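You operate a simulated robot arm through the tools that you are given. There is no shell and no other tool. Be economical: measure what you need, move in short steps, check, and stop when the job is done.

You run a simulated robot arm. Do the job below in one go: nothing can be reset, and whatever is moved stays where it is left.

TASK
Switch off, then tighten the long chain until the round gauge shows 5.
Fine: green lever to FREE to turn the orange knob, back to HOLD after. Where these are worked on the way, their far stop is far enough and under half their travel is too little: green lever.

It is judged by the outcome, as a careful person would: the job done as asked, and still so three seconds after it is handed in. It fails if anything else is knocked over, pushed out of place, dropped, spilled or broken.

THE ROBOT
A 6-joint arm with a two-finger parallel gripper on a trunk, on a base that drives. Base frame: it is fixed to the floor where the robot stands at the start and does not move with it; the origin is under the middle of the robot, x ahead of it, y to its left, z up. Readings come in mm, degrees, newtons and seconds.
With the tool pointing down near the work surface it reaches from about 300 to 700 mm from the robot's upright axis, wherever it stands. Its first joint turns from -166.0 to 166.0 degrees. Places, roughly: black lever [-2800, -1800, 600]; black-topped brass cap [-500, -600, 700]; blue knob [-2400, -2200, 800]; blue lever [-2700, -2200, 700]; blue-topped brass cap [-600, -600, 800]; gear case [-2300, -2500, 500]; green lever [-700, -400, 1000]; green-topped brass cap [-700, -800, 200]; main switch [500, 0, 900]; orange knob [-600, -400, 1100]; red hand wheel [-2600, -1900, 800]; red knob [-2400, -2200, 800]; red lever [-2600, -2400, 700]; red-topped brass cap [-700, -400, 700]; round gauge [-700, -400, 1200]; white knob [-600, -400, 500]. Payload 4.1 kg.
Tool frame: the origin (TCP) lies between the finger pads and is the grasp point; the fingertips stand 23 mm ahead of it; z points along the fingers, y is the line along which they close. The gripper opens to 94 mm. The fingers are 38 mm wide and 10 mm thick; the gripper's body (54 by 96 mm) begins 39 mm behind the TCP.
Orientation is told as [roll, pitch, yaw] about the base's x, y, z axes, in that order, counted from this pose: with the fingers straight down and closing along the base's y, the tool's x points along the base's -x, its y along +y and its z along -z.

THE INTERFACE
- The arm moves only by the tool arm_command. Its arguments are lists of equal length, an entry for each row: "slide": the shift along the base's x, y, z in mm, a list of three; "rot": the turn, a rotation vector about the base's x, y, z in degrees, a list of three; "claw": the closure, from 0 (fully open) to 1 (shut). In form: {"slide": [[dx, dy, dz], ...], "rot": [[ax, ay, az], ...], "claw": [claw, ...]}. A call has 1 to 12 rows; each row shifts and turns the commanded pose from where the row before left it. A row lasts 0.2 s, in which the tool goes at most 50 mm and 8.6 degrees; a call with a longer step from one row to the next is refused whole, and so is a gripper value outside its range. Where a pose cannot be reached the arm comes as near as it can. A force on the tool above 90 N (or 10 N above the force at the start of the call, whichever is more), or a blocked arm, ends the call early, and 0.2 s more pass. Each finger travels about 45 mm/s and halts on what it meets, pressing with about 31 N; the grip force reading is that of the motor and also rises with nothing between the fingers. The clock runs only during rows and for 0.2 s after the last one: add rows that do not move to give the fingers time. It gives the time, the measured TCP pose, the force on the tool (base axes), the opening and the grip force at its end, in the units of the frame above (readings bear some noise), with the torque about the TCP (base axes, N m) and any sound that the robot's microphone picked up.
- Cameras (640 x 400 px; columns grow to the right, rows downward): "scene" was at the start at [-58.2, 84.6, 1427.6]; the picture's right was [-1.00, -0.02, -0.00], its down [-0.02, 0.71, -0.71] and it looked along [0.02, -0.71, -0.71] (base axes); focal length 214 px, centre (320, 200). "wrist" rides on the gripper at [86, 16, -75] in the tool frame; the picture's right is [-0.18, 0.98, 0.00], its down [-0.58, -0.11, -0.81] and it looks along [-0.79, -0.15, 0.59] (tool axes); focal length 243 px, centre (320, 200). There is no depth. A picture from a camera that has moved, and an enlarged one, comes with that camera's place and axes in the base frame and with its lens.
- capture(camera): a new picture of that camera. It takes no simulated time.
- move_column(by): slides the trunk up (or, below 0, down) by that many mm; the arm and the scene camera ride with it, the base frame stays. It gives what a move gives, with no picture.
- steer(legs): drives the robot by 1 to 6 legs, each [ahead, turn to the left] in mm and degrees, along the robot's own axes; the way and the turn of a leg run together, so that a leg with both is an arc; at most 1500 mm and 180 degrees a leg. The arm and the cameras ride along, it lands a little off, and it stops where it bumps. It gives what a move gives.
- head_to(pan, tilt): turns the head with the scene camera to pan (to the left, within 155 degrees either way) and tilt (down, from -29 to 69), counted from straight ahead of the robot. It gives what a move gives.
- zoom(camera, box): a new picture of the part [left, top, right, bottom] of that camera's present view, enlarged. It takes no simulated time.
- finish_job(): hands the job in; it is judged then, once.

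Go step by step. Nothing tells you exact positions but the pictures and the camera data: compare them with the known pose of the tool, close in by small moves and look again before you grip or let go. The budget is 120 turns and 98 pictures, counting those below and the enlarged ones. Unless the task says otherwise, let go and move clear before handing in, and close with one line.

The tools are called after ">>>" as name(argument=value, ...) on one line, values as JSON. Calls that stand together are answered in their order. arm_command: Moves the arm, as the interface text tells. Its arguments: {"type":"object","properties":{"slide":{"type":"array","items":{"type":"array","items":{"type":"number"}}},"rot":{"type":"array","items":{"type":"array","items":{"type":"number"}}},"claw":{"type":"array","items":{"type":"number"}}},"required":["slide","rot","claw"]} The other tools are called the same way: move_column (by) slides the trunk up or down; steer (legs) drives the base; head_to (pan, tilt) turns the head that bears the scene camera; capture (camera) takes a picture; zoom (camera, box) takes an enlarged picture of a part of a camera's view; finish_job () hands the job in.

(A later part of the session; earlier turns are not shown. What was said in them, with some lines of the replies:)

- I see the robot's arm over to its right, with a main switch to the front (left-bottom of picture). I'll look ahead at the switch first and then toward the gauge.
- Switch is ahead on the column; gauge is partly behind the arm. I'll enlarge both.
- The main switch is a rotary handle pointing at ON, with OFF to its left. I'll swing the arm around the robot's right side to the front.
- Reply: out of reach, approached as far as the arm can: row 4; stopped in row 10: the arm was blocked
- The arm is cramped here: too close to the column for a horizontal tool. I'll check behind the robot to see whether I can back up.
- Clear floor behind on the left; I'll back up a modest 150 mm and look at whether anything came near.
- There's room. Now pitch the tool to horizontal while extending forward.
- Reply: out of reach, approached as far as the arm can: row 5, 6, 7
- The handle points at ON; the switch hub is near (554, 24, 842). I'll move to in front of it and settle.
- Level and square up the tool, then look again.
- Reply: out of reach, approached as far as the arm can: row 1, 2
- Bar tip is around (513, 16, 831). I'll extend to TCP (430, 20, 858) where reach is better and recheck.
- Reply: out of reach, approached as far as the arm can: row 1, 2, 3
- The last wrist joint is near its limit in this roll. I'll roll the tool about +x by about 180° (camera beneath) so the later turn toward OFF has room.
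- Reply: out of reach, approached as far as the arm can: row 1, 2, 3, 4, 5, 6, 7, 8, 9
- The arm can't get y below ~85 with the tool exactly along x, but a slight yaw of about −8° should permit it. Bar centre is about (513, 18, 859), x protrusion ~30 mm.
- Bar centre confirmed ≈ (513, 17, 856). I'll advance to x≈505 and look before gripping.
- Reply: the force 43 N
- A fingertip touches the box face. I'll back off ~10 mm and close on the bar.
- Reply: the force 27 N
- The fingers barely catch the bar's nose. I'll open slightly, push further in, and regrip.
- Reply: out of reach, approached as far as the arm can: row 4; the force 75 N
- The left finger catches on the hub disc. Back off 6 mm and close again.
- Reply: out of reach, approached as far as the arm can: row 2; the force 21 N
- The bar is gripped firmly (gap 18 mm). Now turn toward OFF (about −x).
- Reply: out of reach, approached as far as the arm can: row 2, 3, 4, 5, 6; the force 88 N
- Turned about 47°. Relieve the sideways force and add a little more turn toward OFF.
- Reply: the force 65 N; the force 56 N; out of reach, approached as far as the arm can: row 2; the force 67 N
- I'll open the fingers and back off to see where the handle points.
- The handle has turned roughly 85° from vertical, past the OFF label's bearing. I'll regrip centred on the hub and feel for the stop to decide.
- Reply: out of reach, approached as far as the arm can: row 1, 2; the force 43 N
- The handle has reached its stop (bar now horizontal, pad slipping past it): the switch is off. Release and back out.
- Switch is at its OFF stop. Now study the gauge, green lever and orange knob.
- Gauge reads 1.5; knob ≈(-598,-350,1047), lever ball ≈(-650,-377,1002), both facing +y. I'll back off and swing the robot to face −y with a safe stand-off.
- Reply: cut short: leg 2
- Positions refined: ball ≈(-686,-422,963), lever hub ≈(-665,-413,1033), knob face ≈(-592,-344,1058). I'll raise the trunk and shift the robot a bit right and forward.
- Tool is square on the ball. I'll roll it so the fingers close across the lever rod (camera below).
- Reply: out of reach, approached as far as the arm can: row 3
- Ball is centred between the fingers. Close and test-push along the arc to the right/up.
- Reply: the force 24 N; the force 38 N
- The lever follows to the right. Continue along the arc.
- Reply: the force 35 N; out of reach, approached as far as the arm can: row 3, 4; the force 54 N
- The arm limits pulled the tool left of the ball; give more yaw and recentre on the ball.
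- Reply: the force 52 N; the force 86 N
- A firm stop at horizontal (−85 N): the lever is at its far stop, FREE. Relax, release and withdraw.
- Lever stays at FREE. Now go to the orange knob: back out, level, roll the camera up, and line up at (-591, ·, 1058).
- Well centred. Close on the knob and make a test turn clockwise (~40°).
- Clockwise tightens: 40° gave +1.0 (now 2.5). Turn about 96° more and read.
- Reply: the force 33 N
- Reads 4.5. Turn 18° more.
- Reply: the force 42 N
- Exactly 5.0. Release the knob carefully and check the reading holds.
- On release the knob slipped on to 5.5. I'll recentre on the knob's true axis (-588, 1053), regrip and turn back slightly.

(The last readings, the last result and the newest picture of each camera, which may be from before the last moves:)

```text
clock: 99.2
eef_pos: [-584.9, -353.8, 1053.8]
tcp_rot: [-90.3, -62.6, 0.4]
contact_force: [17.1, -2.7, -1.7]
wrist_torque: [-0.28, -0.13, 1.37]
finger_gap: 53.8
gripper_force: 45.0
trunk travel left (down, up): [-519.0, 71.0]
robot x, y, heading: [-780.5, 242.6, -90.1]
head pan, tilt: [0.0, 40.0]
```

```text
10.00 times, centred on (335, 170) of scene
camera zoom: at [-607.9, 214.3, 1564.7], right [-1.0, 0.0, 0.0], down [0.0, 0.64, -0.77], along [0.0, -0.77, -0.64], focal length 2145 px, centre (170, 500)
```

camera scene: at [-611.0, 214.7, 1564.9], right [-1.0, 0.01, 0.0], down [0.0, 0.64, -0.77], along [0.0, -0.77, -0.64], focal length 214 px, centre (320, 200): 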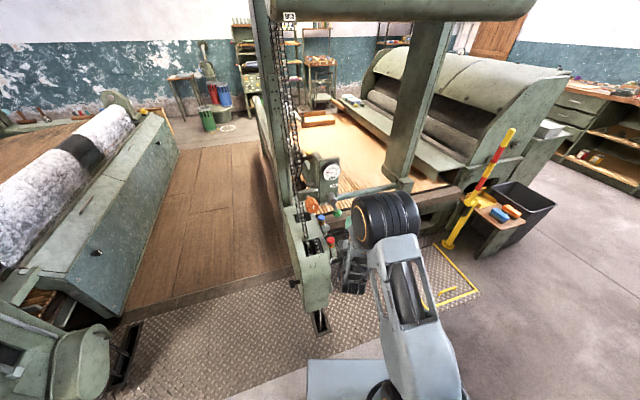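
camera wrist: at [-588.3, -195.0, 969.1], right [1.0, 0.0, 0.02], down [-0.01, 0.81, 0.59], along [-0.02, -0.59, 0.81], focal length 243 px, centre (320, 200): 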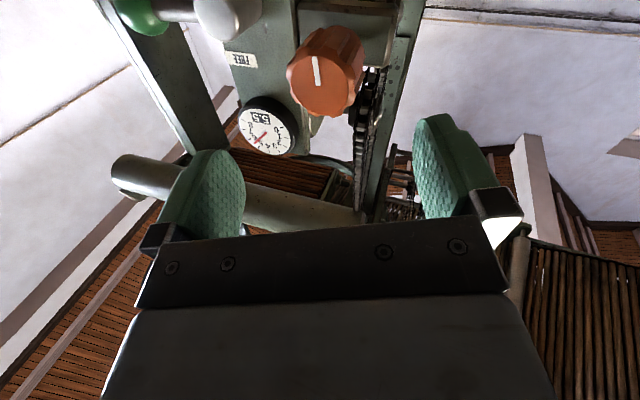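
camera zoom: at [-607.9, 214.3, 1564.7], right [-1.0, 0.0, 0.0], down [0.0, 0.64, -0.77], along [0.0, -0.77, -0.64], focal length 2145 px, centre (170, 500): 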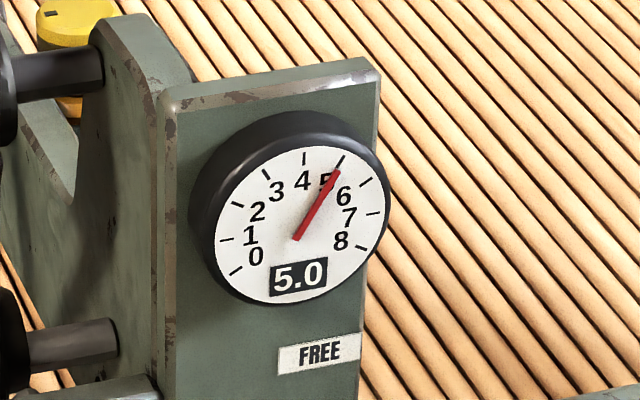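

Back to 5.0. Relax the side load and release.

>>> arm_command(slide=[[2, 0, 0], [0, 0, 0], [0, 0, 0], [0, 0, 0], [0, 0, 0], [0, 25, 0], [0, 30, 0], [0, 30, 0], [0, 0, 0]], rot=[[0, 0, 0], [0, 0, 0], [0, 0, 0], [0, 0, 0], [0, 0, 0], [0, 0, 0], [0, 0, 0], [0, 0, 0], [0, 0, 0]], claw=[1, 0.38, 0.3, 0.15, 0, 0, 0, 0, 0])

>>> zoom(camera="scene", box=[310, 150, 360, 190])

```text
clock: 101.2
eef_pos: [-585.9, -266.0, 1054.2]
tcp_rot: [-90.4, -62.8, 0.4]
contact_force: [0.1, 0.4, 0.5]
wrist_torque: [-0.01, -0.01, -0.02]
finger_gap: 93.8
gripper_force: 0.1
trunk travel left (down, up): [-519.0, 71.0]
robot x, y, heading: [-776.9, 240.9, -90.1]
head pan, tilt: [0.0, 40.0]
```

```text
10.00 times, centred on (335, 170) of scene
camera zoom: at [-610.5, 214.9, 1565.0], right [-1.0, 0.01, 0.0], down [0.0, 0.64, -0.77], along [0.0, -0.77, -0.64], focal length 2145 px, centre (170, 500)
```

zoom: 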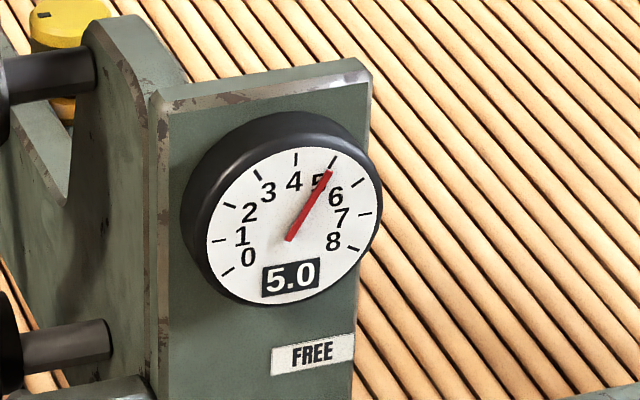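

The reading holds at 5.0. Now return to the lever ball, rolling the camera right and yawing −20° to reach.

>>> arm_command(slide=[[-8, 0, -3], [-8, 0, -3], [-8, 0, -3], [-8, 0, -3], [-8, 0, -3], [-8, 0, -3], [-8, 0, -3], [-8, 0, 0], [-25, 0, 0], [-25, 0, 0], [-25, 0, 0], [0, 0, 0]], rot=[[0, 7.83, 0], [0, 7.83, 0], [0, 7.83, 0], [0, 7.83, 0], [0, 7.83, 0], [0, 7.83, 0], [0, 7.83, 0], [0, 7.83, 0], [0, 0, -7], [0, 0, -7], [0, 0, -7], [0, 0, 0]], claw=[0, 0, 0, 0, 0, 0, 0, 0, 0, 0, 0, 0])

>>> capture(camera="wrist")

```text
clock: 103.8
eef_pos: [-723.6, -267.7, 1033.6]
tcp_rot: [-90.1, -0.2, -21.0]
contact_force: [0.7, -0.4, 0.3]
wrist_torque: [0.0, -0.01, -0.03]
finger_gap: 93.9
gripper_force: 0.0
trunk travel left (down, up): [-519.0, 71.0]
robot x, y, heading: [-777.2, 243.9, -90.3]
head pan, tilt: [0.0, 40.0]
```

```text
29 pictures are left
camera wrist: at [-778.4, -166.3, 1018.2], right [0.17, -0.07, -0.98], down [0.83, 0.55, 0.11], along [0.53, -0.84, 0.15], focal length 243 px, centre (320, 200)
```

wrist: 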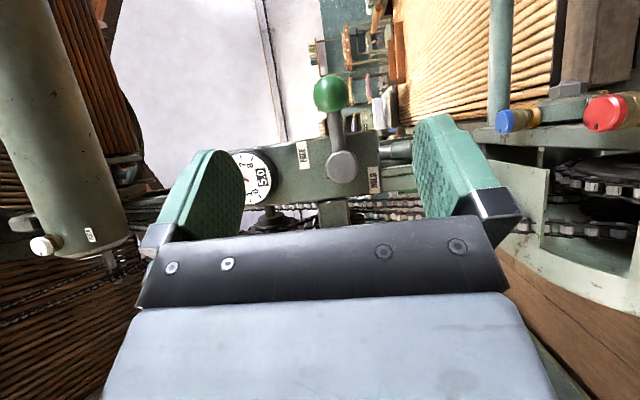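

>>> arm_command(slide=[[-2, -30, 0], [-2, -30, 0], [-2, -30, 0], [-3, -30, -1], [-3, -29, 0], [0, 0, 0]], rot=[[0, 0, 0], [0, 0, 0], [0, 0, 0], [0, 0, 0], [0, 0, 0], [0, 0, 0]], claw=[0.2, 0.2, 0.2, 0.2, 0.2, 0.2])

>>> capture(camera="wrist")

```text
clock: 105.2
eef_pos: [-736.6, -416.4, 1035.1]
tcp_rot: [-90.1, -0.1, -20.9]
contact_force: [0.3, -0.2, 0.0]
wrist_torque: [0.03, 0.02, 0.02]
finger_gap: 75.3
gripper_force: 0.0
trunk travel left (down, up): [-519.0, 71.0]
robot x, y, heading: [-777.6, 242.2, -90.3]
head pan, tilt: [0.0, 40.0]
```

```text
28 pictures are left
camera wrist: at [-790.7, -315.6, 1018.2], right [0.17, -0.07, -0.98], down [0.83, 0.55, 0.11], along [0.53, -0.83, 0.15], focal length 243 px, centre (320, 200)
```

wrist: 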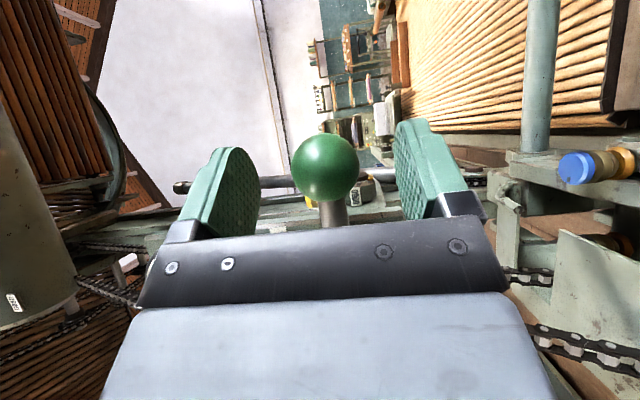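

>>> arm_command(slide=[[0, 0, 0], [0, 0, 0], [0, 0, 0], [0, 0, 0]], rot=[[0, 0, 0], [0, 0, 0], [0, 0, 0], [0, 0, 0]], claw=[0.4, 0.6, 0.9, 1])

>>> arm_command(slide=[[0.7, 0, -10.4], [2.2, 0, -10.3], [3.6, 0, -9.8], [4.9, 0, -9.2], [0, 0, 0]], rot=[[-2.9, -7.4, 0], [-2.9, -7.4, 0], [-2.9, -7.4, 0], [-2.9, -7.4, 0], [0, 0, 0]], claw=[1, 1, 1, 1, 1])

>>> arm_command(slide=[[6.1, 0, -8.5], [7.3, 0, -7.5], [8.3, 0, -6.5], [0, 0, 0]], rot=[[-2.9, -7.4, 0], [-2.9, -7.4, 0], [-2.9, -7.4, 0], [0, 0, 0]], claw=[1, 1, 1, 1])

>>> capture(camera="wrist")

```text
clock: 106.2
eef_pos: [-737.7, -416.9, 1034.6]
tcp_rot: [-90.0, -0.1, -20.9]
contact_force: [-0.5, -0.5, -2.2]
wrist_torque: [0.08, 0.05, -0.04]
finger_gap: 37.3
gripper_force: 44.3
trunk travel left (down, up): [-519.0, 71.0]
robot x, y, heading: [-777.5, 240.1, -90.0]
head pan, tilt: [0.0, 40.0]
```

```text
clock: 107.4
eef_pos: [-727.6, -416.6, 993.0]
tcp_rot: [-90.3, -32.2, -20.9]
contact_force: [-10.5, 5.1, -0.1]
wrist_torque: [0.17, -0.44, -0.79]
finger_gap: 37.4
gripper_force: 44.8
trunk travel left (down, up): [-519.0, 71.0]
robot x, y, heading: [-776.3, 240.9, -90.7]
head pan, tilt: [0.0, 40.0]
```

```text
clock: 108.4
eef_pos: [-706.4, -415.4, 969.9]
tcp_rot: [-90.7, -56.0, -20.7]
contact_force: [-19.1, 22.7, -3.9]
wrist_torque: [0.17, -0.54, -0.5]
finger_gap: 37.3
gripper_force: 45.1
trunk travel left (down, up): [-519.0, 71.0]
robot x, y, heading: [-777.6, 242.0, -90.3]
head pan, tilt: [0.0, 40.0]
```

```text
27 pictures are left
camera wrist: at [-711.8, -333.7, 888.6], right [0.85, -0.34, -0.4], down [0.51, 0.67, 0.54], along [0.08, -0.66, 0.74], focal length 243 px, centre (320, 200)
```

wrist: 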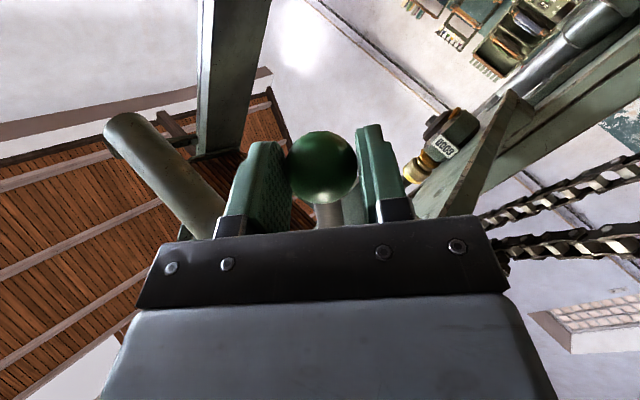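

Following well. Continue to the HOLD stop.

>>> arm_command(slide=[[9, -1, -5.2], [9.7, -1, -3.9], [0, 0, 0]], rot=[[-2.9, -7.4, 0], [-2.9, -7.4, 0], [0, 0, 0]], claw=[1, 1, 1])

>>> arm_command(slide=[[5, 0, -2], [5, 0, -1], [0, 0, 0]], rot=[[-1, -3, 0], [-1, -3, 0], [0, 0, 0]], claw=[1, 1, 1])

```text
clock: 109.2
eef_pos: [-688.1, -415.5, 960.9]
tcp_rot: [-91.0, -71.8, -20.5]
contact_force: [-23.7, 35.7, -5.3]
wrist_torque: [0.41, -0.68, -0.53]
finger_gap: 37.2
gripper_force: 44.9
trunk travel left (down, up): [-519.0, 71.0]
robot x, y, heading: [-777.3, 244.0, -90.4]
head pan, tilt: [0.0, 40.0]
```

```text
clock: 110.0
eef_pos: [-681.4, -414.8, 960.6]
tcp_rot: [-91.4, -78.3, -20.7]
contact_force: [-34.4, 38.6, 6.0]
wrist_torque: [0.14, 0.16, -0.6]
finger_gap: 37.8
gripper_force: 44.6
trunk travel left (down, up): [-519.0, 71.0]
robot x, y, heading: [-774.2, 238.0, -90.4]
head pan, tilt: [0.0, 40.0]
```

>>> arm_command(slide=[[5, -1, -1], [4, 0, -1], [0, 0, 0]], rot=[[0, 0, 0], [0, 0, 0], [0, 0, 0]], claw=[1, 1, 1])

>>> zoom(camera="scene", box=[300, 130, 380, 210])

```text
clock: 110.8
eef_pos: [-681.4, -416.5, 959.7]
tcp_rot: [-91.8, -78.6, -21.1]
contact_force: [-63.9, 40.9, 20.0]
wrist_torque: [1.1, -0.26, -0.9]
finger_gap: 37.3
gripper_force: 44.5
trunk travel left (down, up): [-519.0, 71.0]
robot x, y, heading: [-777.3, 245.4, -91.1]
head pan, tilt: [0.0, 40.0]
```

```text
5.00 times, centred on (340, 170) of scene
camera zoom: at [-621.3, 220.1, 1566.3], right [-1.0, 0.02, -0.01], down [0.02, 0.64, -0.77], along [-0.01, -0.77, -0.64], focal length 1072 px, centre (220, 350)
```

zoom: 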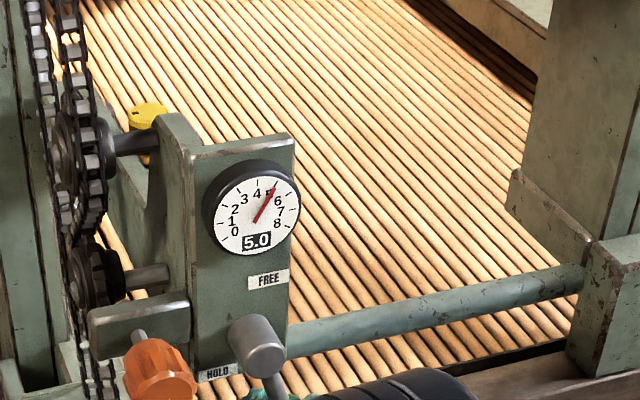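

The lever is at its HOLD stop (force climbs, no motion) and the gauge reads 5.0. Relax the load, release and withdraw.

>>> arm_command(slide=[[-8, 0, 0], [0, 0, 0], [0, 0, 0], [0, 0, 0], [0, 0, 0], [8, 25, 0], [8, 30, 0], [8, 35, 0], [8, 35, 0], [0, 0, 0]], rot=[[0, 0, 0], [0, 0, 0], [0, 0, 0], [0, 0, 0], [0, 0, 0], [0, 0, 0], [0, 0, 0], [0, 0, 0], [0, 0, 0], [0, 0, 0]], claw=[1, 0.6, 0.4, 0.3, 0.2, 0.2, 0.2, 0.2, 0.2, 0.2])

>>> zoom(camera="scene", box=[300, 130, 380, 210])

>>> capture(camera="wrist")

```text
clock: 113.0
eef_pos: [-642.2, -295.5, 956.0]
tcp_rot: [-91.2, -78.0, -20.2]
contact_force: [-0.4, 0.8, -0.7]
wrist_torque: [0.0, 0.01, -0.02]
finger_gap: 75.3
gripper_force: 0.1
trunk travel left (down, up): [-519.0, 71.0]
robot x, y, heading: [-779.0, 242.0, -90.3]
head pan, tilt: [0.0, 40.0]
```

```text
5.00 times, centred on (340, 170) of scene
camera zoom: at [-611.2, 214.8, 1564.9], right [-1.0, 0.01, 0.0], down [0.0, 0.64, -0.77], along [0.0, -0.77, -0.64], focal length 1072 px, centre (220, 350)
```

zoom: 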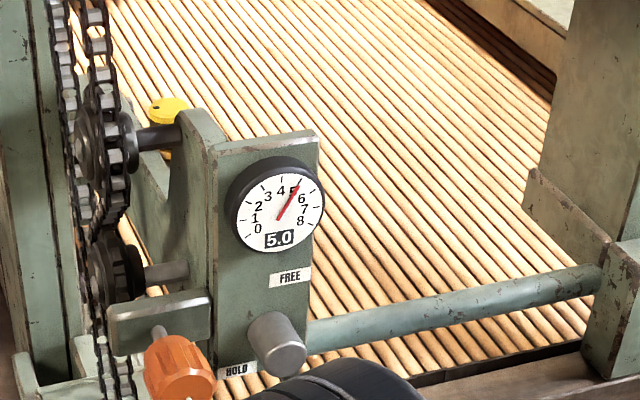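

```text
24 pictures are left
camera wrist: at [-617.1, -225.6, 868.0], right [0.93, -0.36, -0.02], down [0.31, 0.75, 0.59], along [-0.2, -0.55, 0.81], focal length 243 px, centre (320, 200)
```

wrist: 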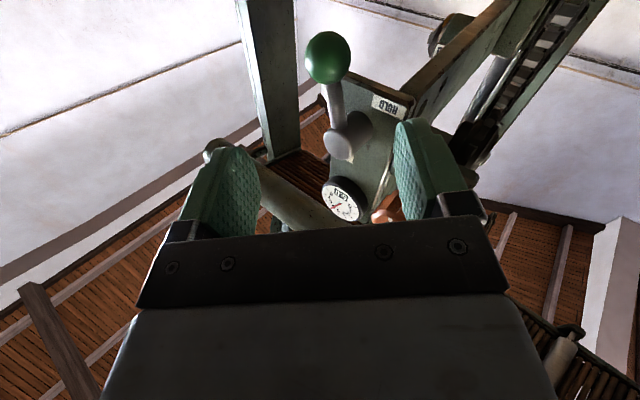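

Gauge 5.0 with the lever at HOLD. A quick check that the main switch stayed off.

>>> head_to(pan=80, tilt=28)

>>> zoom(camera="scene", box=[290, 160, 360, 230])

```text
clock: 114.5
eef_pos: [-642.2, -296.5, 954.4]
tcp_rot: [-91.1, -78.0, -20.5]
contact_force: [1.3, -0.1, 0.0]
wrist_torque: [0.0, 0.01, 0.01]
finger_gap: 75.3
gripper_force: 0.1
trunk travel left (down, up): [-519.0, 71.0]
robot x, y, heading: [-774.4, 239.2, -90.1]
head pan, tilt: [80.0, 28.0]
```

```text
5.71 times, centred on (325, 195) of scene
camera zoom: at [-521.1, 283.3, 1583.5], right [-0.18, -0.98, 0.0], down [-0.46, 0.08, -0.88], along [0.87, -0.16, -0.47], focal length 1226 px, centre (291, 229)
```

zoom: 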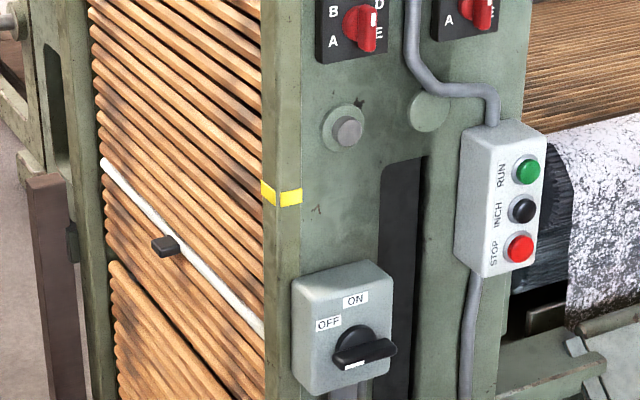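

The switch handle is turned fully to OFF, the gauge shows 5.0, the lever is back at HOLD, and the arm is clear. I'm handing in.

>>> finish_job()

```text
The job is handed in.
```

The main switch is off, the long chain is tightened so the round gauge reads 5.0, and the green lever is back at HOLD. The switch handle stopped at 90°, a bit past the OFF label, so I took that stop as OFF.
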